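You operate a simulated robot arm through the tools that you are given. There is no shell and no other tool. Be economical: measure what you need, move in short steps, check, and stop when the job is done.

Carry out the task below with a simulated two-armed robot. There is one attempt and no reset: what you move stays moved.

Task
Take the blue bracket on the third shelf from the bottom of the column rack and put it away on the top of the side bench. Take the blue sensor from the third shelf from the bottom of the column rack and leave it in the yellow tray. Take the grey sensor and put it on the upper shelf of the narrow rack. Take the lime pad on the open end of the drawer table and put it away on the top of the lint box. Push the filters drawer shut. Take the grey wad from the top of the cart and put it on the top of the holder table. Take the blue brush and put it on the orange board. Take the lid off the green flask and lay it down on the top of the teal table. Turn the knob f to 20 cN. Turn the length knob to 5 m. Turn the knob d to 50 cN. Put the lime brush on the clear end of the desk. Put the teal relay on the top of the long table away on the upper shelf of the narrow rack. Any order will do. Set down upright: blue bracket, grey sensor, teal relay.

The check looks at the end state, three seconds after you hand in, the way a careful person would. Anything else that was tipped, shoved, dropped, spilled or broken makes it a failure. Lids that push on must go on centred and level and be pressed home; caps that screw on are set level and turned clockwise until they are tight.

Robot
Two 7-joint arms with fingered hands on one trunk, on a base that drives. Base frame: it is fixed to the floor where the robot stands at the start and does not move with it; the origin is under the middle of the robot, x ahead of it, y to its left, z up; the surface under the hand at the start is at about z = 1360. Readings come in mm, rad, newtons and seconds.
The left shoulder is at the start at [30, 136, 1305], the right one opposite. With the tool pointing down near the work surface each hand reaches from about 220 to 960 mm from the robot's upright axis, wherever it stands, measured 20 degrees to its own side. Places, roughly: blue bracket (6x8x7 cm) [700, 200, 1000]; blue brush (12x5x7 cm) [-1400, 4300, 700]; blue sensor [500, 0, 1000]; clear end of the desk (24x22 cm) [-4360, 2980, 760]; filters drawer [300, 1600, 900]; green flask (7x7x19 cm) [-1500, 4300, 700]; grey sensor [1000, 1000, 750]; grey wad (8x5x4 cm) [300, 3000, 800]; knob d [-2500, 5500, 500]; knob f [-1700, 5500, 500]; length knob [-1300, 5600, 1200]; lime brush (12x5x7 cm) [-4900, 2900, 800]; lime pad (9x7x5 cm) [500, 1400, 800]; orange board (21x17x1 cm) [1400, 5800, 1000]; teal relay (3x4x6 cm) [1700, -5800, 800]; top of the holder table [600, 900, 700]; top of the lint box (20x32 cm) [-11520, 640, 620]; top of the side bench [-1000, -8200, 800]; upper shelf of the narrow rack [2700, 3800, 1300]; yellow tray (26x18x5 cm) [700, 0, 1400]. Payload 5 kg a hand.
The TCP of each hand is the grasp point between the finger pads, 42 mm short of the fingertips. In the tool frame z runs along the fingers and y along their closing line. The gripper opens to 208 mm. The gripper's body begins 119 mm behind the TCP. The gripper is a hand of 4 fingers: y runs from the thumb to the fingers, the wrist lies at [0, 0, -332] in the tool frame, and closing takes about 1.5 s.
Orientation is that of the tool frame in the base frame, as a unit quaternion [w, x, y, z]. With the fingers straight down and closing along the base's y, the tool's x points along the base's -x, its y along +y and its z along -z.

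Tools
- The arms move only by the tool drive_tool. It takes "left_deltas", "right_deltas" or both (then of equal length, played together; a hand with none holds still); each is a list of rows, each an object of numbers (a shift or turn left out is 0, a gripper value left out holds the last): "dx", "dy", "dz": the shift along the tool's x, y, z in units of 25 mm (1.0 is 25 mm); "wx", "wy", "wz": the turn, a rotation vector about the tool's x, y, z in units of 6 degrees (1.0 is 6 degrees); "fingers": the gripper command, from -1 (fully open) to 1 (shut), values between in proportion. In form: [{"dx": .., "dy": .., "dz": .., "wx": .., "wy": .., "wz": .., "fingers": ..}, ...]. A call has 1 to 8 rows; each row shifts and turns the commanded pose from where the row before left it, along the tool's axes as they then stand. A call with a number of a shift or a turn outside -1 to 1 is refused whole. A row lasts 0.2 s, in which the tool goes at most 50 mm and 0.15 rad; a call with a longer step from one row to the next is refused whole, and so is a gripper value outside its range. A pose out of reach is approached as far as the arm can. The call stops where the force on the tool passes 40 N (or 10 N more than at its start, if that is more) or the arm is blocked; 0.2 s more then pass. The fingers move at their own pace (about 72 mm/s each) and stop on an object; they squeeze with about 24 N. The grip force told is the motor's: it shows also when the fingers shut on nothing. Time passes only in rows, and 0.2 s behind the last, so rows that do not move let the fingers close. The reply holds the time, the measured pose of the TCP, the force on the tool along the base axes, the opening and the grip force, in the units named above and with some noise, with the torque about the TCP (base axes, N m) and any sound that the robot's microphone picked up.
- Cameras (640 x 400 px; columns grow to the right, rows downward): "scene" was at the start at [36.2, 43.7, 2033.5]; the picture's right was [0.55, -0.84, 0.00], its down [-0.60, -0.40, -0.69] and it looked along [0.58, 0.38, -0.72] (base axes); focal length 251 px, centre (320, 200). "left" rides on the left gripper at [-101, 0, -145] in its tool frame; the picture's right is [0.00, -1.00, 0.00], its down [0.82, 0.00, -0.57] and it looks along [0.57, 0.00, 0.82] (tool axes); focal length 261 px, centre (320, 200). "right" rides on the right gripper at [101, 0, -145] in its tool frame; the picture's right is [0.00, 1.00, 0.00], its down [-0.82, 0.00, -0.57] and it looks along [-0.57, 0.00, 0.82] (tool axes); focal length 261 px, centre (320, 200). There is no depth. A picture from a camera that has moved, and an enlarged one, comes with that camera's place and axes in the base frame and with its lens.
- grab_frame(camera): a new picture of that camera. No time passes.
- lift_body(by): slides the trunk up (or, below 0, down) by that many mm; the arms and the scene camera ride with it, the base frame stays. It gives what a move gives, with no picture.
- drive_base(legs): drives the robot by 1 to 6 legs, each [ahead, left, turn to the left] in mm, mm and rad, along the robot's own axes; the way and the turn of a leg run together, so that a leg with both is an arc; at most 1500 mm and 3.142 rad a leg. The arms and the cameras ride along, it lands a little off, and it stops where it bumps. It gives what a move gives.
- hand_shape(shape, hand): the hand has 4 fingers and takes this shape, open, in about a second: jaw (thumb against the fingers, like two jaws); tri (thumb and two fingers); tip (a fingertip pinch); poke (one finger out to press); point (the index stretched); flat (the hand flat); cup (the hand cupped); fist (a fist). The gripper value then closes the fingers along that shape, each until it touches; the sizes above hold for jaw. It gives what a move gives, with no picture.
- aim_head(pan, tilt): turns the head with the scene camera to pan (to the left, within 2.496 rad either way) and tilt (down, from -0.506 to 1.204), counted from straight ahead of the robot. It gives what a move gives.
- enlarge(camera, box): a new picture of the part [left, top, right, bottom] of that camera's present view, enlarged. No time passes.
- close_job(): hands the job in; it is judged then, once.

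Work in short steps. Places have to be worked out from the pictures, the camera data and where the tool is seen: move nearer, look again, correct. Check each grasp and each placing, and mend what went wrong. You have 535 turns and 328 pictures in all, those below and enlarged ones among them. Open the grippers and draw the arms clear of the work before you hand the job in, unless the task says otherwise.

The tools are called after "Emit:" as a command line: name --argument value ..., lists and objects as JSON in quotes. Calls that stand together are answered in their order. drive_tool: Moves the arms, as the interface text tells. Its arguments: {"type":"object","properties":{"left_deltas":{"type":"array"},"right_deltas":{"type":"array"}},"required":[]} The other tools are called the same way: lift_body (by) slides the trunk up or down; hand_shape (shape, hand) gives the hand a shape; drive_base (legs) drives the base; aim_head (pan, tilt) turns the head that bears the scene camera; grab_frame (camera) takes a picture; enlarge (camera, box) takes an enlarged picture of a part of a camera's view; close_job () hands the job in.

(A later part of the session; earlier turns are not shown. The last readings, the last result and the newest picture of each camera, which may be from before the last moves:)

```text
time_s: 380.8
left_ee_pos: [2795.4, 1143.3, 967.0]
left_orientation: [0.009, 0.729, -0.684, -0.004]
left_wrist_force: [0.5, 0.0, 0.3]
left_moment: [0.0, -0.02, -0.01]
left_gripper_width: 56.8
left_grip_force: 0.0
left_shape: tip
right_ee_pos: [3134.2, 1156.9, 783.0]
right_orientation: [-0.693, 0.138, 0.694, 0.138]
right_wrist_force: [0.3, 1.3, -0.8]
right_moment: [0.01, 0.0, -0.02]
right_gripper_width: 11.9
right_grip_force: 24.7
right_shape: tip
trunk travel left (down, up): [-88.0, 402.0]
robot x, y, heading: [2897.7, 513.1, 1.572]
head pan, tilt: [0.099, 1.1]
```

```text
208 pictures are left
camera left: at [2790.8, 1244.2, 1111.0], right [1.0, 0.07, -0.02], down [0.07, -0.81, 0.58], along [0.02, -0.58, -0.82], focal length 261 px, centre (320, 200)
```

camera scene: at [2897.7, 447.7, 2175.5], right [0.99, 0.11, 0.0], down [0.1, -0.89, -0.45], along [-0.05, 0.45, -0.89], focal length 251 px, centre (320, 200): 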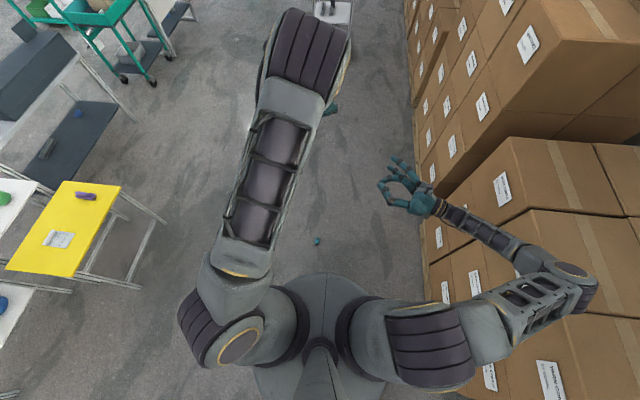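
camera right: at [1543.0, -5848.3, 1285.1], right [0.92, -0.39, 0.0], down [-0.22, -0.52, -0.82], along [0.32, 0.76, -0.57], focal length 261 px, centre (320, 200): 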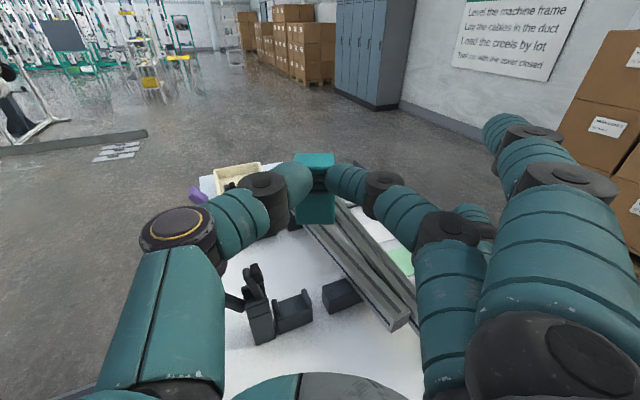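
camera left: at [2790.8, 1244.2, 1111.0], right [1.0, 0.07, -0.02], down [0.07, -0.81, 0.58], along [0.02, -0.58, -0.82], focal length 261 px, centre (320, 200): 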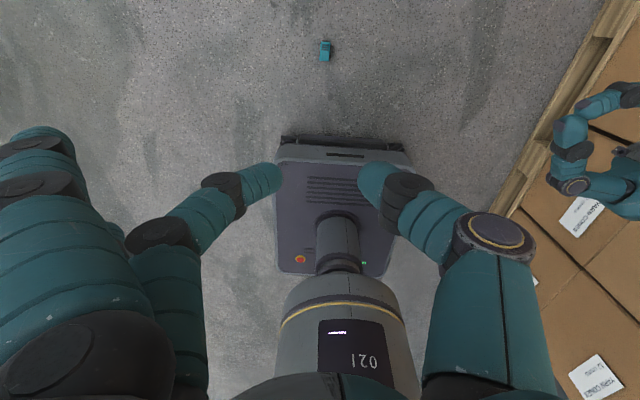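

Aligned above it. I lower in steps.

Emit:
drive_tool --left_deltas '[{"dz": 1, "wz": 0.65}, {"dz": 1}, {"dz": 1}, {"dz": 1}, {"dz": 1}, {"dz": 1}, {"dz": 1}, {"dz": 1}]'

Emit:
drive_tool --left_deltas '[{"dz": 1}, {"dz": 1}, {"dz": 1}, {"dz": 1}, {"dz": 1}, {"dz": 1}, {"dz": 1}, {"dz": 1}]'

Emit:
lift_body --by -80

Emit:
drive_tool --left_deltas '[{"dz": 1}, {"dz": 1}, {"dz": 1}, {"dz": 1}, {"dz": 1}, {"dz": 1}]'

Emit:
grab_frame --camera "left"

```text
time_s: 382.6
left_ee_pos: [2790.8, 1142.6, 766.5]
left_orientation: [-0.009, -0.706, 0.709, 0.004]
left_wrist_force: [-0.1, 1.5, 0.0]
left_moment: [-0.12, 0.02, 0.0]
left_gripper_width: 56.9
left_grip_force: 0.1
left_shape: tip
right_ee_pos: [3134.1, 1157.3, 784.7]
right_orientation: [-0.693, 0.138, 0.694, 0.138]
right_wrist_force: [-0.5, 0.2, -0.1]
right_moment: [0.02, 0.0, 0.03]
right_gripper_width: 11.6
right_grip_force: 23.8
right_shape: tip
trunk travel left (down, up): [-88.0, 402.0]
robot x, y, heading: [2895.3, 514.3, 1.571]
head pan, tilt: [0.099, 1.1]
```

```text
time_s: 384.4
left_ee_pos: [2788.2, 1139.2, 566.9]
left_orientation: [-0.01, -0.705, 0.709, 0.003]
left_wrist_force: [-0.3, 0.8, -0.2]
left_moment: [-0.13, 0.0, 0.0]
left_gripper_width: 56.7
left_grip_force: 0.0
left_shape: tip
right_ee_pos: [3133.2, 1157.0, 784.2]
right_orientation: [-0.693, 0.138, 0.694, 0.138]
right_wrist_force: [0.2, 0.3, -1.1]
right_moment: [0.01, 0.03, -0.01]
right_gripper_width: 11.5
right_grip_force: 24.1
right_shape: tip
trunk travel left (down, up): [-88.0, 402.0]
robot x, y, heading: [2896.1, 515.3, 1.577]
head pan, tilt: [0.099, 1.1]
```

```text
time_s: 385.6
left_ee_pos: [2788.4, 1140.1, 487.8]
left_orientation: [-0.01, -0.705, 0.709, 0.004]
left_wrist_force: [0.7, -0.4, 0.0]
left_moment: [0.01, 0.03, -0.01]
left_gripper_width: 57.0
left_grip_force: 0.2
left_shape: tip
right_ee_pos: [3133.5, 1157.0, 704.9]
right_orientation: [-0.693, 0.138, 0.694, 0.138]
right_wrist_force: [0.1, 0.1, 1.1]
right_moment: [0.0, -0.06, -0.05]
right_gripper_width: 11.7
right_grip_force: 23.8
right_shape: tip
trunk travel left (down, up): [-8.0, 482.0]
robot x, y, heading: [2897.3, 514.7, 1.571]
head pan, tilt: [0.099, 1.1]
```

```text
time_s: 387.0
left_ee_pos: [2784.3, 1138.6, 336.6]
left_orientation: [-0.009, -0.705, 0.709, 0.004]
left_wrist_force: [0.6, 1.7, 1.7]
left_moment: [-0.17, 0.0, 0.02]
left_gripper_width: 57.0
left_grip_force: 0.1
left_shape: tip
right_ee_pos: [3133.6, 1157.4, 705.0]
right_orientation: [0.693, -0.138, -0.693, -0.138]
right_wrist_force: [-0.6, 0.2, 1.2]
right_moment: [0.02, 0.01, -0.01]
right_gripper_width: 11.6
right_grip_force: 24.2
right_shape: tip
trunk travel left (down, up): [-8.0, 482.0]
robot x, y, heading: [2898.2, 514.6, 1.574]
head pan, tilt: [0.099, 1.1]
```

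```text
207 pictures are left
camera left: at [2787.2, 1240.7, 480.6], right [1.0, 0.0, -0.02], down [0.01, -0.82, 0.58], along [-0.02, -0.58, -0.82], focal length 261 px, centre (320, 200)
```

left: 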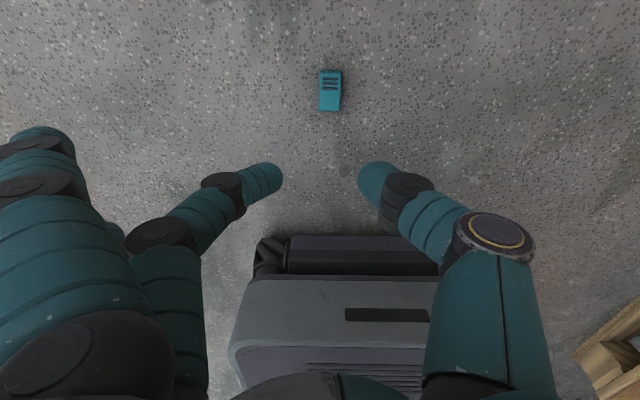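

Small corrections (+9 mm x, +10 mm y), then down.

Emit:
drive_tool --left_deltas '[{"dz": 1, "dy": -0.4, "dx": -0.4}, {"dz": 1}, {"dz": 1}, {"dz": 1}, {"dz": 1}, {"dz": 1}, {"dz": 1}, {"dz": 1}]'

Emit:
grab_frame --camera "left"

```text
time_s: 388.8
left_ee_pos: [2792.3, 1148.5, 180.0]
left_orientation: [-0.009, -0.706, 0.708, 0.004]
left_wrist_force: [0.0, 0.7, 0.3]
left_moment: [0.02, 0.03, 0.02]
left_gripper_width: 57.1
left_grip_force: 0.1
left_shape: tip
left hand out of reach, approached as far as the arm can: row 7, 8
right_ee_pos: [3134.4, 1156.4, 704.4]
right_orientation: [0.694, -0.138, -0.693, -0.138]
right_wrist_force: [0.3, -0.1, 0.0]
right_moment: [0.04, 0.07, -0.06]
right_gripper_width: 11.8
right_grip_force: 24.5
right_shape: tip
trunk travel left (down, up): [-8.0, 482.0]
robot x, y, heading: [2894.0, 515.0, 1.573]
head pan, tilt: [0.099, 1.1]
```

```text
206 pictures are left
camera left: at [2795.3, 1250.0, 323.8], right [1.0, 0.0, -0.02], down [0.01, -0.82, 0.58], along [-0.02, -0.58, -0.82], focal length 261 px, centre (320, 200)
```

left: 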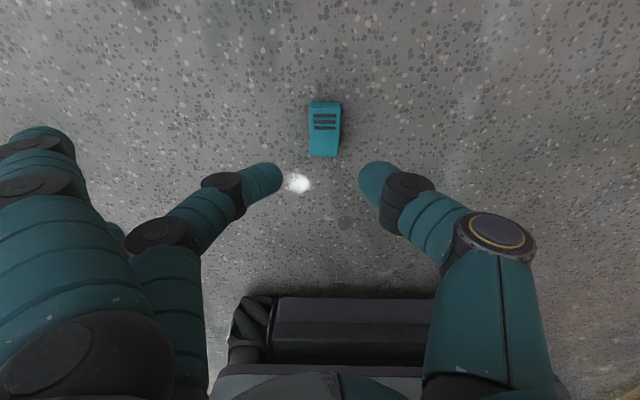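

Reach-limited at z≈180; I bring the base 180 mm closer, pulling the hand back equally.

Emit:
drive_base --legs '[[180, 0, 0]]'

Emit:
drive_tool --left_deltas '[{"dx": 0.9}, {"dx": 0.9}, {"dx": 0.9}, {"dx": 0.9}, {"dx": 0.9}, {"dx": 0.9}, {"dx": 0.9}, {"dx": 0.9}]'

Emit:
drive_tool --left_deltas '[{"dz": 1}, {"dz": 1}, {"dz": 0.6}]'

Emit:
grab_frame --camera "left"

```text
time_s: 390.3
left_ee_pos: [2791.8, 1328.5, 180.3]
left_orientation: [-0.01, -0.705, 0.709, 0.004]
left_wrist_force: [0.1, 0.8, -0.3]
left_moment: [-0.02, -0.01, 0.05]
left_gripper_width: 57.2
left_grip_force: 0.2
left_shape: tip
right_ee_pos: [3133.1, 1338.6, 704.0]
right_orientation: [-0.693, 0.138, 0.694, 0.138]
right_wrist_force: [-0.7, -0.1, -0.5]
right_moment: [0.01, -0.01, 0.07]
right_gripper_width: 12.0
right_grip_force: 24.8
right_shape: tip
trunk travel left (down, up): [-8.0, 482.0]
robot x, y, heading: [2895.3, 692.8, 1.572]
head pan, tilt: [0.099, 1.1]
```

```text
time_s: 392.1
left_ee_pos: [2790.9, 1151.0, 181.8]
left_orientation: [-0.009, -0.705, 0.709, 0.004]
left_wrist_force: [0.0, 0.9, 1.4]
left_moment: [-0.1, 0.0, -0.02]
left_gripper_width: 57.3
left_grip_force: 0.2
left_shape: tip
right_ee_pos: [3132.4, 1338.5, 703.9]
right_orientation: [0.693, -0.139, -0.693, -0.139]
right_wrist_force: [0.2, 0.0, -0.1]
right_moment: [0.0, 0.01, 0.02]
right_gripper_width: 11.8
right_grip_force: 24.1
right_shape: tip
trunk travel left (down, up): [-8.0, 482.0]
robot x, y, heading: [2894.4, 694.9, 1.573]
head pan, tilt: [0.099, 1.1]
```

```text
time_s: 392.9
left_ee_pos: [2795.6, 1156.9, 123.6]
left_orientation: [0.006, -0.705, 0.709, 0.011]
left_wrist_force: [0.1, 0.5, 0.0]
left_moment: [-0.05, 0.08, -0.04]
left_gripper_width: 57.3
left_grip_force: 0.0
left_shape: tip
left hand out of reach, approached as far as the arm can: row 2, 3
right_ee_pos: [3133.9, 1338.2, 705.2]
right_orientation: [0.694, -0.138, -0.693, -0.138]
right_wrist_force: [-0.5, -0.9, 0.4]
right_moment: [0.0, -0.03, 0.01]
right_gripper_width: 11.6
right_grip_force: 24.3
right_shape: tip
trunk travel left (down, up): [-8.0, 482.0]
robot x, y, heading: [2894.1, 693.6, 1.573]
head pan, tilt: [0.099, 1.1]
```

```text
205 pictures are left
camera left: at [2796.3, 1253.3, 271.1], right [1.0, 0.0, -0.01], down [0.0, -0.83, 0.55], along [0.0, -0.55, -0.83], focal length 261 px, centre (320, 200)
```

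left: 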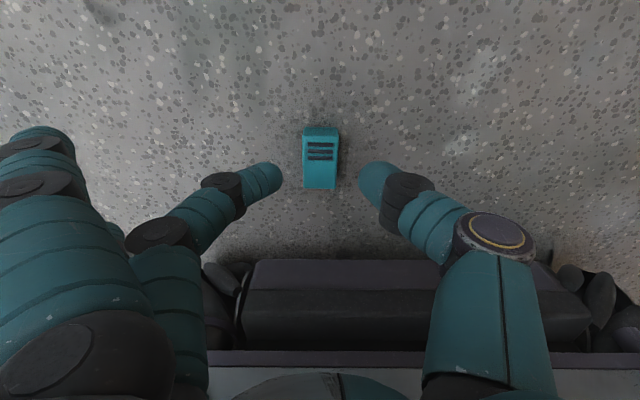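

Still ~75 mm short. I test whether a slightly different pitch lets the arm reach lower.

Emit:
drive_tool --left_deltas '[{"wy": -1}, {"wy": -1}, {"wy": -1}, {"dz": 1}, {"dz": 1}]'

Emit:
aim_head --pan 0.2 --tilt 1.2

Emit:
grab_frame --camera "scene"

```text
time_s: 394.1
left_ee_pos: [2769.5, 1175.5, 118.1]
left_orientation: [0.102, -0.696, 0.702, 0.114]
left_wrist_force: [0.2, 0.1, 0.8]
left_moment: [0.0, 0.0, 0.01]
left_gripper_width: 57.4
left_grip_force: 0.1
left_shape: tip
left hand out of reach, approached as far as the arm can: row 3, 4, 5
right_ee_pos: [3133.3, 1338.7, 703.5]
right_orientation: [0.694, -0.138, -0.693, -0.137]
right_wrist_force: [0.8, -0.4, 0.3]
right_moment: [-0.03, 0.02, 0.02]
right_gripper_width: 11.7
right_grip_force: 24.3
right_shape: tip
trunk travel left (down, up): [-8.0, 482.0]
robot x, y, heading: [2896.7, 697.1, 1.573]
head pan, tilt: [0.099, 1.1]
```

```text
time_s: 394.7
left_ee_pos: [2770.8, 1175.9, 116.6]
left_orientation: [0.102, -0.696, 0.701, 0.114]
left_wrist_force: [-0.2, 0.3, 0.4]
left_moment: [0.0, 0.03, 0.0]
left_gripper_width: 57.4
left_grip_force: 0.0
left_shape: tip
right_ee_pos: [3133.6, 1338.6, 703.6]
right_orientation: [-0.693, 0.139, 0.694, 0.139]
right_wrist_force: [-0.6, 0.7, 0.3]
right_moment: [0.01, -0.03, -0.02]
right_gripper_width: 11.8
right_grip_force: 24.0
right_shape: tip
trunk travel left (down, up): [-8.0, 482.0]
robot x, y, heading: [2895.4, 696.5, 1.574]
head pan, tilt: [0.201, 1.201]
```

```text
204 pictures are left
camera scene: at [2882.6, 719.0, 1689.5], right [0.98, 0.2, 0.0], down [0.19, -0.91, -0.36], along [-0.07, 0.36, -0.93], focal length 251 px, centre (320, 200)
```

scene: 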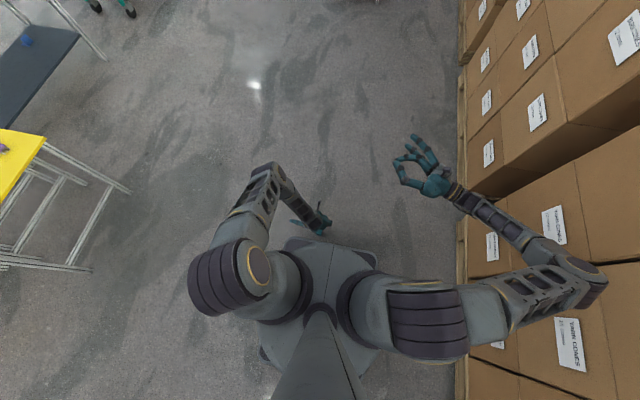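

The left arm's inward elbow limits it. I raise it back toward its initial region out to the left to let the elbow swing back out.

Emit:
drive_tool --left_deltas '[{"dz": -1, "wy": 1}, {"dz": -1, "wy": 1}, {"dz": -1, "wy": 1}, {"dz": -1}, {"dz": -1}, {"dz": -1}, {"dz": -1}, {"dz": -1}]'

Emit:
lift_body --by 400

Emit:
drive_tool --left_deltas '[{"dz": -1, "dy": 1}, {"dz": -1, "dy": 1}, {"dz": -1, "dy": 1}, {"dz": -1, "dy": 1}, {"dz": -1, "dy": 1}, {"dz": -1, "dy": 1}, {"dz": -1, "dy": 1}, {"dz": -1, "dy": 1}]'

Emit:
drive_tool --left_deltas '[{"dz": -1, "dy": 1}, {"dz": -1, "dy": 1}, {"dz": -1, "dy": 1}, {"dz": -1, "dy": 1}, {"dz": -1, "dy": 1}, {"dz": -1, "dy": 1}, {"dz": -1, "dy": 1}, {"dz": -1, "dy": 1}]'

Emit:
grab_frame --camera "scene"

```text
time_s: 396.5
left_ee_pos: [2775.0, 1161.7, 315.3]
left_orientation: [-0.009, -0.705, 0.709, 0.003]
left_wrist_force: [1.3, -1.1, -0.3]
left_moment: [0.06, 0.02, 0.04]
left_gripper_width: 57.1
left_grip_force: 0.0
left_shape: tip
right_ee_pos: [3133.4, 1338.9, 703.7]
right_orientation: [0.694, -0.138, -0.693, -0.138]
right_wrist_force: [-0.2, 0.1, 0.1]
right_moment: [0.02, 0.02, 0.02]
right_gripper_width: 11.7
right_grip_force: 24.1
right_shape: tip
trunk travel left (down, up): [-8.0, 482.0]
robot x, y, heading: [2892.8, 694.1, 1.575]
head pan, tilt: [0.201, 1.201]
```

```text
time_s: 400.4
left_ee_pos: [2774.8, 1162.4, 714.1]
left_orientation: [-0.01, -0.705, 0.709, 0.004]
left_wrist_force: [-0.8, 0.1, 0.4]
left_moment: [0.0, 0.02, -0.03]
left_gripper_width: 57.2
left_grip_force: 0.1
left_shape: tip
right_ee_pos: [3133.6, 1338.8, 1102.6]
right_orientation: [-0.693, 0.139, 0.693, 0.139]
right_wrist_force: [-0.4, 0.2, -0.2]
right_moment: [0.02, 0.02, -0.02]
right_gripper_width: 11.7
right_grip_force: 23.8
right_shape: tip
trunk travel left (down, up): [-408.0, 82.0]
robot x, y, heading: [2892.3, 695.5, 1.571]
head pan, tilt: [0.201, 1.201]
```

```text
time_s: 402.2
left_ee_pos: [2579.5, 1164.9, 918.3]
left_orientation: [-0.009, -0.706, 0.709, 0.003]
left_wrist_force: [-0.3, -1.0, -0.2]
left_moment: [0.1, 0.01, -0.05]
left_gripper_width: 57.5
left_grip_force: 0.0
left_shape: tip
right_ee_pos: [3133.6, 1337.3, 1105.5]
right_orientation: [-0.694, 0.137, 0.694, 0.138]
right_wrist_force: [-0.5, -0.7, 0.3]
right_moment: [-0.01, -0.02, -0.02]
right_gripper_width: 11.6
right_grip_force: 23.8
right_shape: tip
trunk travel left (down, up): [-408.0, 82.0]
robot x, y, heading: [2896.7, 695.1, 1.578]
head pan, tilt: [0.201, 1.201]
```

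```text
time_s: 404.0
left_ee_pos: [2381.6, 1167.1, 1123.2]
left_orientation: [-0.009, -0.705, 0.709, 0.003]
left_wrist_force: [-0.4, -0.3, -0.1]
left_moment: [0.07, 0.03, 0.02]
left_gripper_width: 57.5
left_grip_force: 0.1
left_shape: tip
right_ee_pos: [3134.0, 1337.2, 1104.4]
right_orientation: [-0.694, 0.137, 0.694, 0.137]
right_wrist_force: [0.7, -0.3, 0.1]
right_moment: [0.01, -0.02, -0.04]
right_gripper_width: 11.7
right_grip_force: 23.9
right_shape: tip
trunk travel left (down, up): [-408.0, 82.0]
robot x, y, heading: [2895.6, 693.7, 1.57]
head pan, tilt: [0.201, 1.201]
```

```text
203 pictures are left
camera scene: at [2882.0, 717.8, 2089.5], right [0.98, 0.2, 0.0], down [0.19, -0.91, -0.36], along [-0.07, 0.36, -0.93], focal length 251 px, centre (320, 200)
```

scene: 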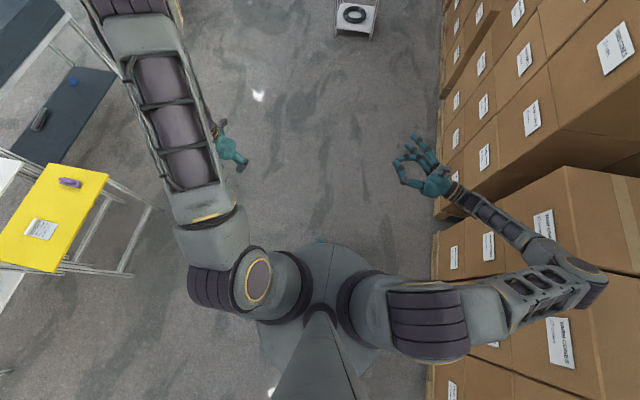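

Elbow is out again on the left. For the floor pick I'll rather use the right arm with free space on the left; I unroll the right hand back to pointing down.

Emit:
drive_tool --right_deltas '[{"wy": -1, "fingers": 0.4}, {"wy": -1}, {"wy": -1}, {"wy": -1}, {"wy": -1}, {"wy": -1}, {"wy": -1}, {"wy": -1}]'

Emit:
drive_tool --right_deltas '[{"wy": -1}, {"wy": -1}, {"wy": -1}, {"wy": -1}, {"wy": -1}, {"wy": -1}, {"wy": -1}]'

Emit:
drive_tool --right_deltas '[{"wz": -1}, {"wz": -1}, {"wz": -1}, {"wz": -1}, {"wz": -1}, {"wz": -1}, {"wz": -1}, {"wz": -1}]'

Emit:
drive_tool --right_deltas '[{"wz": -1}, {"wz": -1}, {"wz": -1}, {"wz": -1}, {"wz": -1}, {"wz": -1}, {"wz": -1}, {"wz": -1}]'

Emit:
drive_tool --right_deltas '[{"wz": -1}, {"wz": -1}, {"wz": -0.8}]'

```text
time_s: 405.8
left_ee_pos: [2381.2, 1167.5, 1122.2]
left_orientation: [-0.01, -0.706, 0.708, 0.002]
left_wrist_force: [-1.4, 0.4, -1.2]
left_moment: [0.01, -0.11, 0.03]
left_gripper_width: 57.7
left_grip_force: 0.1
left_shape: tip
right_ee_pos: [3132.2, 1338.5, 1103.5]
right_orientation: [-0.35, 0.182, 0.916, 0.07]
right_wrist_force: [-0.3, -0.5, -0.7]
right_moment: [0.09, 0.0, -0.04]
right_gripper_width: 62.0
right_grip_force: 0.1
right_shape: tip
trunk travel left (down, up): [-408.0, 82.0]
robot x, y, heading: [2896.7, 693.2, 1.577]
head pan, tilt: [0.201, 1.201]
```

```text
time_s: 407.4
left_ee_pos: [2380.0, 1169.1, 1122.0]
left_orientation: [-0.009, -0.705, 0.709, 0.003]
left_wrist_force: [-1.4, 0.0, -0.9]
left_moment: [-0.01, -0.19, 0.02]
left_gripper_width: 57.4
left_grip_force: 0.1
left_shape: tip
right_ee_pos: [3131.6, 1339.0, 1105.0]
right_orientation: [0.001, 0.196, 0.981, 0.001]
right_wrist_force: [-0.7, -0.7, 0.5]
right_moment: [-0.01, -0.07, 0.0]
right_gripper_width: 62.0
right_grip_force: 0.1
right_shape: tip
trunk travel left (down, up): [-408.0, 82.0]
robot x, y, heading: [2896.0, 695.0, 1.569]
head pan, tilt: [0.201, 1.201]
```

```text
time_s: 409.2
left_ee_pos: [2383.5, 1167.0, 1122.9]
left_orientation: [-0.011, -0.705, 0.709, 0.004]
left_wrist_force: [-0.1, 0.4, 0.4]
left_moment: [0.0, 0.04, 0.02]
left_gripper_width: 57.3
left_grip_force: 0.0
left_shape: tip
right_ee_pos: [3133.6, 1339.5, 1103.9]
right_orientation: [0.0, -0.22, 0.975, 0.0]
right_wrist_force: [-0.1, 0.5, 0.2]
right_moment: [-0.02, 0.02, -0.02]
right_gripper_width: 62.0
right_grip_force: 0.1
right_shape: tip
trunk travel left (down, up): [-408.0, 82.0]
robot x, y, heading: [2891.0, 696.1, 1.576]
head pan, tilt: [0.201, 1.201]
```

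```text
time_s: 411.0
left_ee_pos: [2382.0, 1167.2, 1122.7]
left_orientation: [-0.01, -0.705, 0.709, 0.004]
left_wrist_force: [-0.1, 0.2, 0.0]
left_moment: [0.0, 0.02, -0.01]
left_gripper_width: 57.3
left_grip_force: 0.1
left_shape: tip
right_ee_pos: [3133.2, 1338.7, 1103.7]
right_orientation: [0.0, -0.599, 0.801, 0.0]
right_wrist_force: [0.0, -0.4, -0.2]
right_moment: [-0.01, -0.02, -0.01]
right_gripper_width: 62.1
right_grip_force: 0.0
right_shape: tip
trunk travel left (down, up): [-408.0, 82.0]
robot x, y, heading: [2891.9, 693.6, 1.572]
head pan, tilt: [0.201, 1.201]
```

```text
time_s: 411.8
left_ee_pos: [2382.0, 1167.8, 1122.0]
left_orientation: [-0.011, -0.705, 0.709, 0.004]
left_wrist_force: [0.2, -0.1, 0.5]
left_moment: [0.0, 0.01, 0.0]
left_gripper_width: 57.2
left_grip_force: 0.2
left_shape: tip
right_ee_pos: [3133.9, 1338.5, 1103.9]
right_orientation: [0.0, 0.709, -0.705, 0.0]
right_wrist_force: [0.2, 0.1, -1.0]
right_moment: [0.04, 0.01, -0.02]
right_gripper_width: 61.9
right_grip_force: 0.1
right_shape: tip
trunk travel left (down, up): [-408.0, 82.0]
robot x, y, heading: [2895.7, 691.6, 1.57]
head pan, tilt: [0.201, 1.201]
```

Right hand is vertical and aligned. I slide the base left so the right hand lies over the relay, and lower.

Emit:
drive_base --legs '[[-40, 338, 0]]'

Emit:
drive_tool --right_deltas '[{"dx": 1, "dz": 1}, {"dx": 1, "dz": 1}, {"dx": 1, "dz": 1}, {"dx": 1, "dz": 1}, {"dx": 1, "dz": 1}, {"dx": 0.8, "dz": 1}, {"dz": 1}, {"dz": 1}]'

Emit:
lift_body --by -400

Emit:
grab_frame --camera "right"

```text
time_s: 414.0
left_ee_pos: [2042.9, 1126.7, 1121.2]
left_orientation: [-0.009, -0.705, 0.71, 0.003]
left_wrist_force: [0.3, 0.5, 0.0]
left_moment: [-0.03, -0.04, 0.02]
left_gripper_width: 57.4
left_grip_force: 0.0
left_shape: tip
right_ee_pos: [2794.6, 1298.0, 1105.6]
right_orientation: [0.001, 0.708, -0.706, 0.0]
right_wrist_force: [-0.7, -0.4, 0.2]
right_moment: [0.02, -0.04, 0.0]
right_gripper_width: 62.0
right_grip_force: 0.0
right_shape: tip
trunk travel left (down, up): [-408.0, 82.0]
robot x, y, heading: [2558.2, 650.9, 1.567]
head pan, tilt: [0.201, 1.201]
```

```text
time_s: 415.8
left_ee_pos: [2043.5, 1128.3, 1121.5]
left_orientation: [-0.01, -0.705, 0.709, 0.002]
left_wrist_force: [0.2, -0.4, -0.6]
left_moment: [-0.02, 0.0, -0.04]
left_gripper_width: 57.2
left_grip_force: 0.0
left_shape: tip
right_ee_pos: [2796.3, 1153.1, 904.5]
right_orientation: [0.0, 0.708, -0.706, 0.0]
right_wrist_force: [-0.3, 0.5, -0.9]
right_moment: [-0.05, -0.03, 0.0]
right_gripper_width: 62.2
right_grip_force: 0.0
right_shape: tip
trunk travel left (down, up): [-408.0, 82.0]
robot x, y, heading: [2554.3, 652.2, 1.571]
head pan, tilt: [0.201, 1.201]
```

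```text
time_s: 419.6
left_ee_pos: [2043.9, 1126.8, 722.3]
left_orientation: [-0.01, -0.706, 0.709, 0.004]
left_wrist_force: [-0.3, 0.1, 0.3]
left_moment: [0.0, -0.03, 0.02]
left_gripper_width: 57.2
left_grip_force: 0.0
left_shape: tip
right_ee_pos: [2797.0, 1151.5, 505.1]
right_orientation: [0.0, 0.708, -0.706, 0.0]
right_wrist_force: [-0.7, 0.4, 0.1]
right_moment: [-0.02, 0.0, -0.02]
right_gripper_width: 62.0
right_grip_force: 0.0
right_shape: tip
trunk travel left (down, up): [-8.0, 482.0]
robot x, y, heading: [2556.0, 660.2, 1.573]
head pan, tilt: [0.201, 1.201]
```

```text
202 pictures are left
camera right: at [2795.6, 1051.7, 649.9], right [-1.0, 0.0, 0.0], down [0.0, 0.82, 0.57], along [0.0, 0.57, -0.82], focal length 261 px, centre (320, 200)
```

right: 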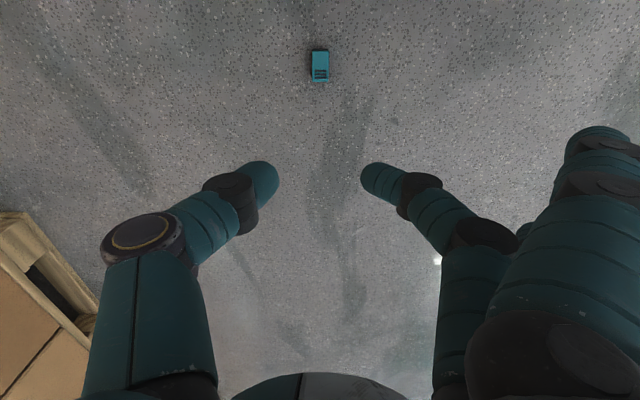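

Right above it. Descend further.

Emit:
drive_tool --right_deltas '[{"dz": 1}, {"dz": 1}, {"dz": 1}, {"dz": 1}, {"dz": 1}, {"dz": 1}, {"dz": 1}, {"dz": 1}]'

Emit:
drive_tool --right_deltas '[{"dz": 1}, {"dz": 1}, {"dz": 1}, {"dz": 1}, {"dz": 1}, {"dz": 1}]'

Emit:
grab_frame --camera "right"

```text
time_s: 421.4
left_ee_pos: [2044.7, 1127.9, 723.2]
left_orientation: [-0.01, -0.705, 0.709, 0.003]
left_wrist_force: [-0.1, -0.2, 0.6]
left_moment: [-0.01, 0.04, -0.02]
left_gripper_width: 57.3
left_grip_force: 0.0
left_shape: tip
right_ee_pos: [2795.4, 1152.7, 304.6]
right_orientation: [0.0, 0.708, -0.706, 0.0]
right_wrist_force: [0.9, 0.8, -0.1]
right_moment: [-0.13, -0.01, -0.02]
right_gripper_width: 62.1
right_grip_force: 0.1
right_shape: tip
trunk travel left (down, up): [-8.0, 482.0]
robot x, y, heading: [2556.4, 652.3, 1.571]
head pan, tilt: [0.201, 1.201]
```

```text
time_s: 422.8
left_ee_pos: [2043.7, 1127.1, 721.2]
left_orientation: [-0.01, -0.705, 0.709, 0.004]
left_wrist_force: [0.9, 0.3, -0.6]
left_moment: [0.04, 0.0, -0.03]
left_gripper_width: 57.4
left_grip_force: 0.1
left_shape: tip
right_ee_pos: [2796.2, 1153.0, 155.7]
right_orientation: [0.001, 0.709, -0.705, 0.001]
right_wrist_force: [-0.4, 1.1, 0.5]
right_moment: [-0.08, 0.05, 0.0]
right_gripper_width: 62.0
right_grip_force: 0.1
right_shape: tip
trunk travel left (down, up): [-8.0, 482.0]
robot x, y, heading: [2554.7, 652.3, 1.573]
head pan, tilt: [0.201, 1.201]
```

```text
201 pictures are left
camera right: at [2795.1, 1052.1, 300.2], right [-1.0, 0.0, 0.0], down [0.0, 0.82, 0.57], along [0.0, 0.57, -0.82], focal length 261 px, centre (320, 200)
```

right: 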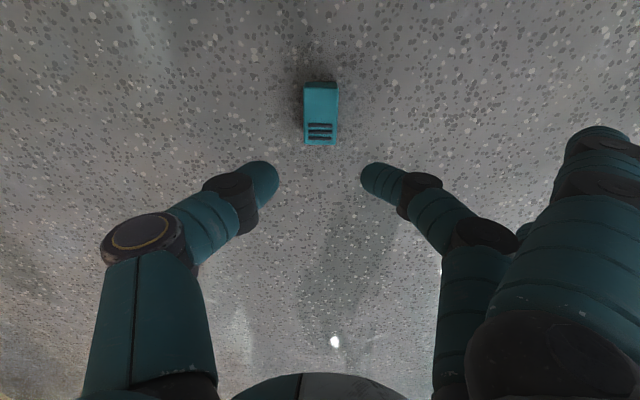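

The right arm reaches. Block y 1105–1166; I pinch at y≈1142.

Emit:
drive_tool --right_deltas '[{"dx": 0.42}, {"dz": 1}, {"dz": 1}, {"dz": 1}, {"dz": 1}, {"dz": 0.3}]'

Emit:
grab_frame --camera "right"

```text
time_s: 424.2
left_ee_pos: [2043.2, 1128.1, 723.4]
left_orientation: [-0.009, -0.705, 0.709, 0.004]
left_wrist_force: [0.7, 0.0, 0.1]
left_moment: [0.0, -0.01, 0.01]
left_gripper_width: 57.3
left_grip_force: 0.0
left_shape: tip
right_ee_pos: [2790.3, 1135.4, 84.2]
right_orientation: [0.009, 0.71, -0.704, 0.002]
right_wrist_force: [-0.1, -0.3, -0.4]
right_moment: [-0.02, -0.02, -0.02]
right_gripper_width: 62.1
right_grip_force: 0.0
right_shape: tip
right hand out of reach, approached as far as the arm can: row 4, 5, 6
trunk travel left (down, up): [-8.0, 482.0]
robot x, y, heading: [2558.3, 655.0, 1.576]
head pan, tilt: [0.201, 1.201]
```

```text
200 pictures are left
camera right: at [2791.3, 1036.6, 229.6], right [-1.0, 0.0, 0.01], down [0.0, 0.83, 0.56], along [-0.01, 0.56, -0.83], focal length 261 px, centre (320, 200)
```

right: 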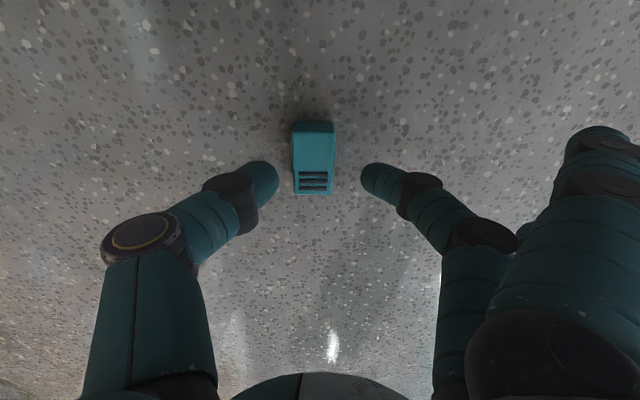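

36 mm short. I bring the base 110 mm closer with the hand pulled back, and use the last trunk travel.

Emit:
drive_tool --right_deltas '[{"dz": -1}, {"dz": -1}, {"dz": -1}]'

Emit:
drive_base --legs '[[110, 0, -0.003]]'

Emit:
lift_body --by -8

Emit:
drive_tool --right_deltas '[{"dx": 1}, {"dx": 1}, {"dx": 1}, {"dx": 1, "dy": -0.2}, {"dz": 1}, {"dz": 1}, {"dz": 1}, {"dz": 1}]'

Emit:
grab_frame --camera "right"

```text
time_s: 425.0
left_ee_pos: [2043.6, 1128.8, 722.7]
left_orientation: [-0.009, -0.704, 0.71, 0.004]
left_wrist_force: [1.0, -0.3, 0.5]
left_moment: [0.04, -0.01, -0.01]
left_gripper_width: 57.3
left_grip_force: 0.1
left_shape: tip
right_ee_pos: [2796.6, 1140.9, 156.4]
right_orientation: [0.001, 0.709, -0.705, -0.001]
right_wrist_force: [-0.7, -0.7, -0.6]
right_moment: [0.15, -0.03, 0.01]
right_gripper_width: 61.8
right_grip_force: 0.0
right_shape: tip
trunk travel left (down, up): [-8.0, 482.0]
robot x, y, heading: [2554.7, 652.4, 1.572]
head pan, tilt: [0.201, 1.201]
```

```text
time_s: 426.2
left_ee_pos: [2045.4, 1241.2, 721.2]
left_orientation: [-0.009, -0.703, 0.711, 0.003]
left_wrist_force: [-0.2, 0.5, -0.7]
left_moment: [-0.1, 0.03, -0.01]
left_gripper_width: 57.0
left_grip_force: 0.0
left_shape: tip
right_ee_pos: [2797.6, 1251.5, 154.9]
right_orientation: [-0.001, -0.707, 0.707, -0.001]
right_wrist_force: [-0.6, -0.1, -0.6]
right_moment: [-0.08, 0.0, -0.02]
right_gripper_width: 61.9
right_grip_force: 0.0
right_shape: tip
trunk travel left (down, up): [-8.0, 482.0]
robot x, y, heading: [2555.9, 765.4, 1.563]
head pan, tilt: [0.201, 1.201]
```

```text
time_s: 426.8
left_ee_pos: [2046.3, 1240.2, 714.5]
left_orientation: [-0.009, -0.704, 0.71, 0.003]
left_wrist_force: [-0.4, -0.6, 0.7]
left_moment: [0.07, 0.04, 0.03]
left_gripper_width: 57.4
left_grip_force: 0.0
left_shape: tip
right_ee_pos: [2799.1, 1251.7, 147.6]
right_orientation: [0.0, -0.707, 0.707, 0.0]
right_wrist_force: [-0.2, 0.0, 0.4]
right_moment: [0.0, 0.02, 0.04]
right_gripper_width: 62.1
right_grip_force: 0.1
right_shape: tip
trunk travel left (down, up): [0.0, 490.0]
robot x, y, heading: [2555.6, 764.9, 1.568]
head pan, tilt: [0.201, 1.201]
```

```text
time_s: 428.0
left_ee_pos: [2045.3, 1239.7, 714.9]
left_orientation: [-0.01, -0.703, 0.712, 0.003]
left_wrist_force: [0.4, -0.1, 0.2]
left_moment: [-0.07, 0.0, 0.01]
left_gripper_width: 57.4
left_grip_force: 0.1
left_shape: tip
right_ee_pos: [2804.0, 1151.3, 136.1]
right_orientation: [-0.001, -0.707, 0.707, -0.005]
right_wrist_force: [-7.2, -0.6, 48.0]
right_moment: [-4.95, -0.93, -0.75]
right_gripper_width: 62.0
right_grip_force: 0.0
right_shape: tip
trunk travel left (down, up): [0.0, 490.0]
robot x, y, heading: [2553.8, 765.4, 1.568]
head pan, tilt: [0.201, 1.201]
stopped in row 5 (right hand): the force on the tool passed its limit at 171 N (the readings are from after the stop); the commanded pose is now the measured one
```

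```text
199 pictures are left
camera right: at [2802.5, 1051.1, 281.1], right [-1.0, 0.01, -0.01], down [0.0, 0.82, 0.57], along [0.01, 0.57, -0.82], focal length 261 px, centre (320, 200)
```

right: 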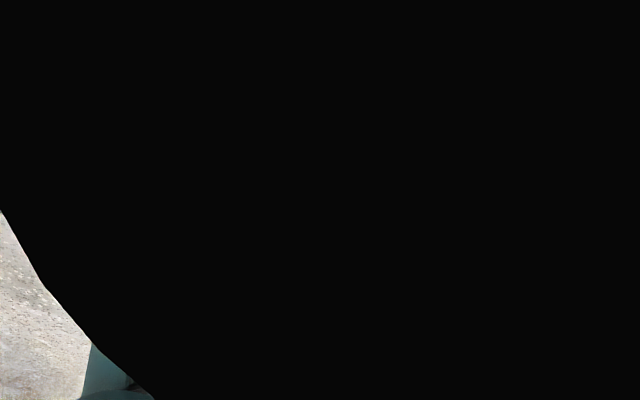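

The palm touched my own base; I lift off, move the base back, and try with the hand further out to the side instead.

Emit:
drive_tool --right_deltas '[{"dz": -1}, {"dz": -1}, {"dz": -1}, {"dx": -1}, {"dx": -1}, {"dx": -1}, {"dx": -1}]'

Emit:
drive_base --legs '[[-120, 150, 0]]'

Emit:
drive_tool --right_deltas '[{"dy": -1}, {"dy": -1}, {"dy": -1}, {"dy": -1}, {"dy": -1}, {"dy": -1}]'

Emit:
drive_tool --right_deltas '[{"dz": 1}, {"dz": 1}, {"dz": 1}, {"dz": 1}]'

Emit:
grab_frame --camera "right"

```text
time_s: 429.6
left_ee_pos: [2044.8, 1240.4, 713.7]
left_orientation: [-0.009, -0.703, 0.711, 0.003]
left_wrist_force: [-0.4, 0.8, 0.3]
left_moment: [-0.01, 0.05, -0.02]
left_gripper_width: 57.4
left_grip_force: 0.0
left_shape: tip
right_ee_pos: [2804.6, 1252.5, 208.4]
right_orientation: [0.001, -0.707, 0.708, -0.004]
right_wrist_force: [-0.6, -0.8, 0.3]
right_moment: [0.17, 0.04, 0.04]
right_gripper_width: 61.9
right_grip_force: 0.0
right_shape: tip
trunk travel left (down, up): [0.0, 490.0]
robot x, y, heading: [2558.8, 765.7, 1.568]
head pan, tilt: [0.201, 1.201]
```

```text
time_s: 431.1
left_ee_pos: [1894.2, 1117.5, 714.8]
left_orientation: [-0.009, -0.704, 0.71, 0.003]
left_wrist_force: [-0.3, -0.9, 0.2]
left_moment: [0.08, -0.09, 0.01]
left_gripper_width: 57.4
left_grip_force: 0.1
left_shape: tip
right_ee_pos: [2652.5, 1133.0, 207.8]
right_orientation: [0.0, -0.707, 0.707, -0.004]
right_wrist_force: [0.7, -0.1, -0.1]
right_moment: [0.04, -0.06, 0.02]
right_gripper_width: 62.3
right_grip_force: 0.0
right_shape: tip
trunk travel left (down, up): [0.0, 490.0]
robot x, y, heading: [2404.2, 639.3, 1.574]
head pan, tilt: [0.201, 1.201]
```

```text
time_s: 432.5
left_ee_pos: [1893.9, 1117.4, 713.2]
left_orientation: [-0.01, -0.704, 0.71, 0.004]
left_wrist_force: [-0.1, 0.4, -0.3]
left_moment: [0.02, 0.05, 0.0]
left_gripper_width: 57.3
left_grip_force: 0.2
left_shape: tip
right_ee_pos: [2800.7, 1133.9, 209.2]
right_orientation: [0.0, 0.708, -0.706, 0.003]
right_wrist_force: [-1.2, -0.2, 0.1]
right_moment: [-0.01, -0.2, 0.02]
right_gripper_width: 62.2
right_grip_force: 0.0
right_shape: tip
trunk travel left (down, up): [0.0, 490.0]
robot x, y, heading: [2407.6, 645.6, 1.573]
head pan, tilt: [0.201, 1.201]
```

```text
time_s: 433.5
left_ee_pos: [1893.7, 1118.8, 713.1]
left_orientation: [-0.01, -0.704, 0.71, 0.003]
left_wrist_force: [0.7, 0.7, 0.3]
left_moment: [-0.03, 0.02, -0.02]
left_gripper_width: 57.0
left_grip_force: 0.0
left_shape: tip
right_ee_pos: [2803.9, 1132.8, 107.7]
right_orientation: [-0.001, 0.707, -0.707, 0.004]
right_wrist_force: [0.1, 1.1, 0.8]
right_moment: [-0.17, 0.08, -0.04]
right_gripper_width: 62.5
right_grip_force: 0.0
right_shape: tip
trunk travel left (down, up): [0.0, 490.0]
robot x, y, heading: [2404.9, 643.5, 1.573]
head pan, tilt: [0.201, 1.201]
```

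```text
198 pictures are left
camera right: at [2801.9, 1032.1, 253.9], right [-1.0, 0.0, -0.01], down [0.0, 0.82, 0.57], along [0.01, 0.57, -0.82], focal length 261 px, centre (320, 200)
```

right: 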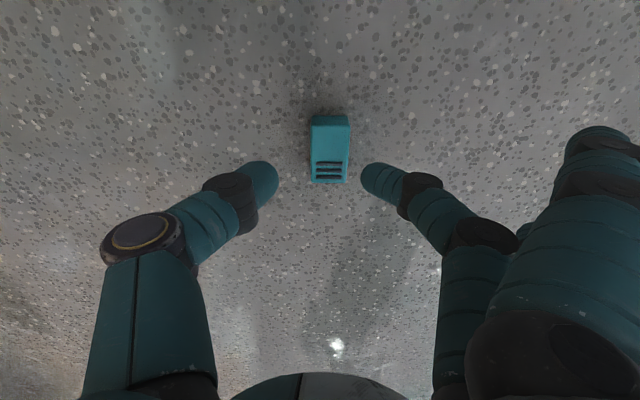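

This reaches better. Correct position (9 mm left, 8 mm forward) and continue down.

Emit:
drive_tool --right_deltas '[{"dx": -0.33, "dy": 0.38}, {"dz": 0.8}, {"dz": 0.8}, {"dz": 0.7}]'

Emit:
grab_frame --camera "right"

```text
time_s: 434.5
left_ee_pos: [1893.9, 1118.8, 714.2]
left_orientation: [-0.01, -0.705, 0.709, 0.004]
left_wrist_force: [0.1, 0.7, -0.4]
left_moment: [0.04, -0.01, 0.01]
left_gripper_width: 57.2
left_grip_force: 0.0
left_shape: tip
right_ee_pos: [2794.7, 1139.1, 68.3]
right_orientation: [0.0, -0.707, 0.708, -0.004]
right_wrist_force: [0.6, 0.1, -0.4]
right_moment: [0.06, -0.02, 0.01]
right_gripper_width: 62.1
right_grip_force: 0.1
right_shape: tip
right hand out of reach, approached as far as the arm can: row 4
trunk travel left (down, up): [0.0, 490.0]
robot x, y, heading: [2401.3, 645.3, 1.573]
head pan, tilt: [0.201, 1.201]
```

```text
197 pictures are left
camera right: at [2792.1, 1040.1, 214.3], right [-1.0, 0.0, 0.0], down [0.0, 0.82, 0.57], along [0.01, 0.57, -0.82], focal length 261 px, centre (320, 200)
```

right: 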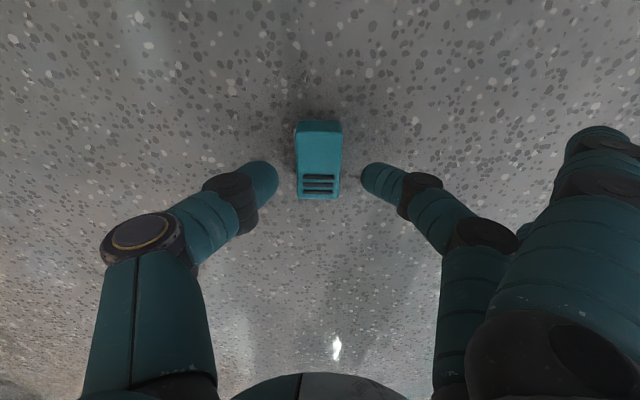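

Still ~15 mm high. At this lateral offset the hand clears the base, so I move the base 130 mm forward with the hand pulled back.

Emit:
drive_tool --right_deltas '[{"dz": -1}, {"dz": -1}]'

Emit:
drive_base --legs '[[125, 0, 0]]'

Emit:
drive_tool --right_deltas '[{"dx": 1}, {"dx": 1}, {"dx": 1}, {"dx": 1}, {"dx": 1}, {"dz": 0.9}, {"dz": 0.9}, {"dz": 0.9}]'

Emit:
grab_frame --camera "right"

```text
time_s: 435.1
left_ee_pos: [1893.8, 1119.3, 713.3]
left_orientation: [-0.009, -0.704, 0.71, 0.003]
left_wrist_force: [-0.5, 0.2, -0.6]
left_moment: [-0.03, 0.0, 0.02]
left_gripper_width: 57.4
left_grip_force: 0.1
left_shape: tip
right_ee_pos: [2793.7, 1138.8, 119.3]
right_orientation: [0.0, -0.707, 0.707, -0.004]
right_wrist_force: [-0.5, -2.0, -1.1]
right_moment: [0.21, -0.05, 0.0]
right_gripper_width: 62.1
right_grip_force: 0.2
right_shape: tip
trunk travel left (down, up): [0.0, 490.0]
robot x, y, heading: [2406.9, 641.8, 1.571]
head pan, tilt: [0.201, 1.201]
```

```text
time_s: 436.4
left_ee_pos: [1894.4, 1242.9, 713.2]
left_orientation: [-0.01, -0.704, 0.71, 0.002]
left_wrist_force: [-0.2, 1.0, -0.7]
left_moment: [-0.11, -0.01, -0.04]
left_gripper_width: 57.3
left_grip_force: 0.1
left_shape: tip
right_ee_pos: [2793.6, 1265.2, 117.9]
right_orientation: [0.0, 0.707, -0.707, 0.004]
right_wrist_force: [-0.1, 0.6, -0.3]
right_moment: [-0.08, -0.01, -0.02]
right_gripper_width: 62.4
right_grip_force: 0.0
right_shape: tip
trunk travel left (down, up): [0.0, 490.0]
robot x, y, heading: [2404.7, 770.3, 1.57]
head pan, tilt: [0.201, 1.201]
```

```text
time_s: 438.2
left_ee_pos: [1894.1, 1242.7, 713.1]
left_orientation: [-0.009, -0.705, 0.709, 0.004]
left_wrist_force: [-0.2, -0.8, 1.0]
left_moment: [0.01, -0.01, 0.01]
left_gripper_width: 57.3
left_grip_force: 0.1
left_shape: tip
right_ee_pos: [2795.5, 1140.1, 52.3]
right_orientation: [-0.001, 0.708, -0.706, 0.003]
right_wrist_force: [0.5, 0.7, 0.6]
right_moment: [-0.04, -0.01, -0.06]
right_gripper_width: 62.1
right_grip_force: 0.1
right_shape: tip
trunk travel left (down, up): [0.0, 490.0]
robot x, y, heading: [2407.8, 767.5, 1.571]
head pan, tilt: [0.201, 1.201]
```

```text
196 pictures are left
camera right: at [2793.2, 1039.5, 197.6], right [-1.0, 0.0, -0.01], down [0.0, 0.82, 0.57], along [0.01, 0.57, -0.82], focal length 261 px, centre (320, 200)
```

right: 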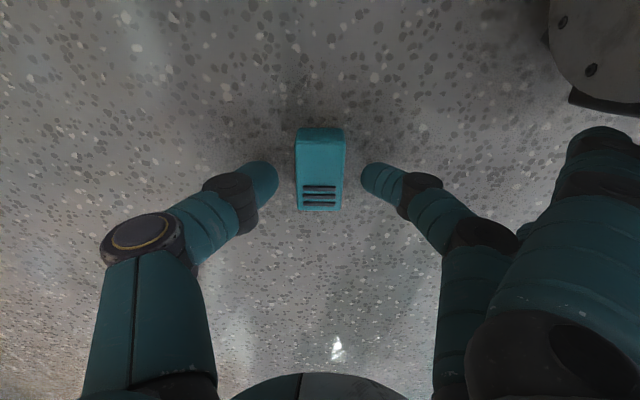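

Reached z≈52. Pinch now and lift 50 mm.

Emit:
drive_tool --right_deltas '[{"dz": 0.1}, {"fingers": 1}, {}, {}, {}, {"dz": -1}, {"dz": -1}]'

Emit:
enlarge --camera "right" --box '[220, 100, 420, 250]'

```text
time_s: 439.8
left_ee_pos: [1893.3, 1243.1, 713.4]
left_orientation: [-0.008, -0.704, 0.71, 0.004]
left_wrist_force: [0.9, 0.0, -0.3]
left_moment: [0.01, -0.03, -0.03]
left_gripper_width: 57.4
left_grip_force: 0.1
left_shape: tip
right_ee_pos: [2795.7, 1139.1, 100.4]
right_orientation: [0.0, -0.707, 0.707, -0.004]
right_wrist_force: [0.9, 1.4, 1.0]
right_moment: [-0.06, 0.08, -0.26]
right_gripper_width: 30.9
right_grip_force: 23.8
right_shape: tip
trunk travel left (down, up): [0.0, 490.0]
robot x, y, heading: [2405.5, 770.5, 1.571]
head pan, tilt: [0.201, 1.201]
```

```text
2.67 times, centred on (320, 175) of right
camera zoom: at [2793.3, 1038.1, 245.2], right [-1.0, 0.01, -0.01], down [0.0, 0.82, 0.57], along [0.01, 0.57, -0.82], focal length 695 px, centre (320, 267)
```

zoom: 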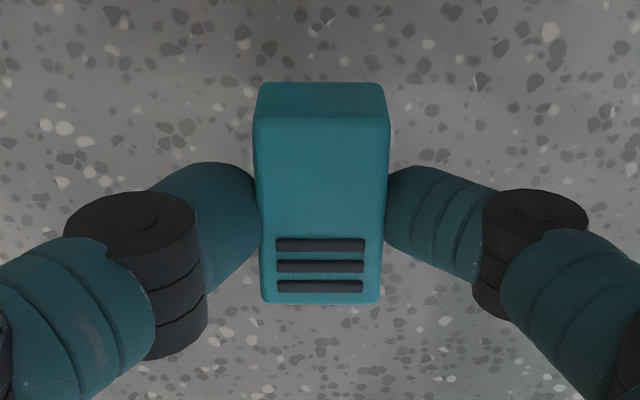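

Excellent full-width pinch. I raise trunk and arm, keeping the relay level.

Emit:
lift_body --by 400

Emit:
lift_body --by 88

Emit:
drive_tool --right_deltas '[{"dz": -1, "dx": -0.7, "dy": 0.5}, {"dz": -1, "dx": -0.7, "dy": 0.5}, {"dz": -1, "dx": -0.7, "dy": 0.5}, {"dz": -1, "dx": -0.7, "dy": 0.5}, {"dz": -1, "dx": -0.7, "dy": 0.5}, {"dz": -1, "dx": -0.7, "dy": 0.5}, {"dz": -1, "dx": -0.7, "dy": 0.5}, {"dz": -1, "dx": -0.7, "dy": 0.5}]'

Emit:
drive_tool --right_deltas '[{"dz": -1, "dx": -0.7}, {"dz": -1, "dx": -0.7}, {"dz": -1, "dx": -0.7}, {"dz": -1, "dx": -0.7}, {"dz": -1, "dx": -0.7}, {"dz": -1, "dx": -0.7}, {"dz": -1, "dx": -0.7}, {"dz": -1, "dx": -0.7}]'

Emit:
drive_tool --right_deltas '[{"dz": -1}, {"dz": -1}, {"dz": -1}, {"dz": -1}, {"dz": -1}, {"dz": -1}, {"dz": -1}, {"dz": -1}]'

Emit:
enlarge --camera "right" --box '[220, 100, 420, 250]'

```text
time_s: 443.6
left_ee_pos: [1894.7, 1243.8, 1113.4]
left_orientation: [-0.01, -0.705, 0.709, 0.003]
left_wrist_force: [0.0, -1.1, 0.3]
left_moment: [0.02, -0.01, -0.01]
left_gripper_width: 57.2
left_grip_force: 0.1
left_shape: tip
right_ee_pos: [2795.2, 1138.4, 498.5]
right_orientation: [0.0, -0.707, 0.707, -0.003]
right_wrist_force: [0.0, 0.4, -1.9]
right_moment: [0.0, 0.01, 0.02]
right_gripper_width: 30.6
right_grip_force: 23.9
right_shape: tip
trunk travel left (down, up): [-400.0, 90.0]
robot x, y, heading: [2407.3, 765.6, 1.566]
head pan, tilt: [0.201, 1.201]
```

```text
time_s: 444.9
left_ee_pos: [1893.9, 1242.5, 1201.6]
left_orientation: [-0.01, -0.705, 0.709, 0.002]
left_wrist_force: [-0.1, 0.3, -0.9]
left_moment: [-0.02, 0.0, -0.03]
left_gripper_width: 57.3
left_grip_force: 0.1
left_shape: tip
right_ee_pos: [2794.0, 1139.0, 586.9]
right_orientation: [0.0, 0.708, -0.706, 0.004]
right_wrist_force: [0.5, 0.2, -1.3]
right_moment: [0.01, -0.01, -0.03]
right_gripper_width: 30.6
right_grip_force: 24.3
right_shape: tip
trunk travel left (down, up): [-488.0, 2.0]
robot x, y, heading: [2405.8, 767.0, 1.572]
head pan, tilt: [0.201, 1.201]
```

```text
time_s: 446.6
left_ee_pos: [1893.3, 1242.0, 1201.6]
left_orientation: [-0.009, -0.704, 0.71, 0.004]
left_wrist_force: [-0.6, -0.2, -0.7]
left_moment: [0.01, 0.0, 0.01]
left_gripper_width: 57.2
left_grip_force: 0.1
left_shape: tip
right_ee_pos: [2693.2, 1278.8, 785.3]
right_orientation: [-0.001, -0.707, 0.707, -0.004]
right_wrist_force: [0.5, -1.4, -1.0]
right_moment: [0.16, 0.0, -0.02]
right_gripper_width: 30.4
right_grip_force: 24.3
right_shape: tip
trunk travel left (down, up): [-488.0, 2.0]
robot x, y, heading: [2405.1, 768.2, 1.569]
head pan, tilt: [0.201, 1.201]
```

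```text
time_s: 448.4
left_ee_pos: [1893.9, 1243.2, 1201.4]
left_orientation: [-0.009, -0.705, 0.709, 0.004]
left_wrist_force: [0.4, -0.3, -0.4]
left_moment: [0.01, -0.01, 0.01]
left_gripper_width: 57.3
left_grip_force: 0.0
left_shape: tip
right_ee_pos: [2692.1, 1418.6, 985.3]
right_orientation: [0.0, -0.707, 0.707, -0.003]
right_wrist_force: [-0.4, -1.0, -1.7]
right_moment: [0.19, -0.06, 0.0]
right_gripper_width: 30.9
right_grip_force: 24.3
right_shape: tip
trunk travel left (down, up): [-488.0, 2.0]
robot x, y, heading: [2407.9, 766.7, 1.567]
head pan, tilt: [0.201, 1.201]
```

```text
time_s: 450.2
left_ee_pos: [1894.2, 1241.8, 1202.7]
left_orientation: [-0.009, -0.704, 0.71, 0.003]
left_wrist_force: [-0.5, -0.9, 0.2]
left_moment: [0.0, -0.02, 0.0]
left_gripper_width: 57.2
left_grip_force: 0.0
left_shape: tip
right_ee_pos: [2691.2, 1420.9, 1185.5]
right_orientation: [0.0, 0.707, -0.707, 0.004]
right_wrist_force: [-0.1, -0.9, -0.8]
right_moment: [0.06, 0.0, 0.02]
right_gripper_width: 30.7
right_grip_force: 24.0
right_shape: tip
trunk travel left (down, up): [-488.0, 2.0]
robot x, y, heading: [2408.2, 767.0, 1.568]
head pan, tilt: [0.201, 1.201]
```

```text
2.67 times, centred on (320, 175) of right
camera zoom: at [2689.1, 1320.8, 1331.8], right [-1.0, 0.0, 0.0], down [0.0, 0.82, 0.57], along [0.01, 0.57, -0.82], focal length 695 px, centre (320, 267)
```

zoom: 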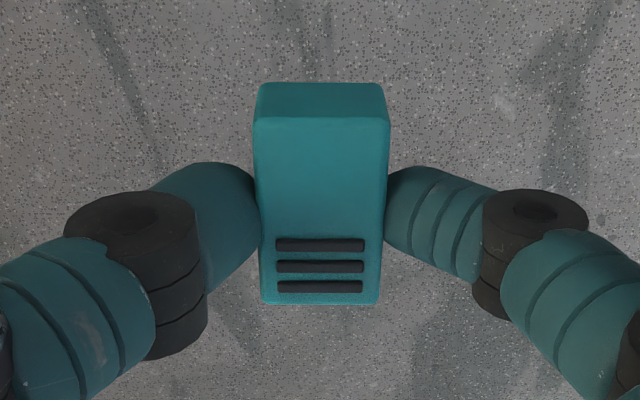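

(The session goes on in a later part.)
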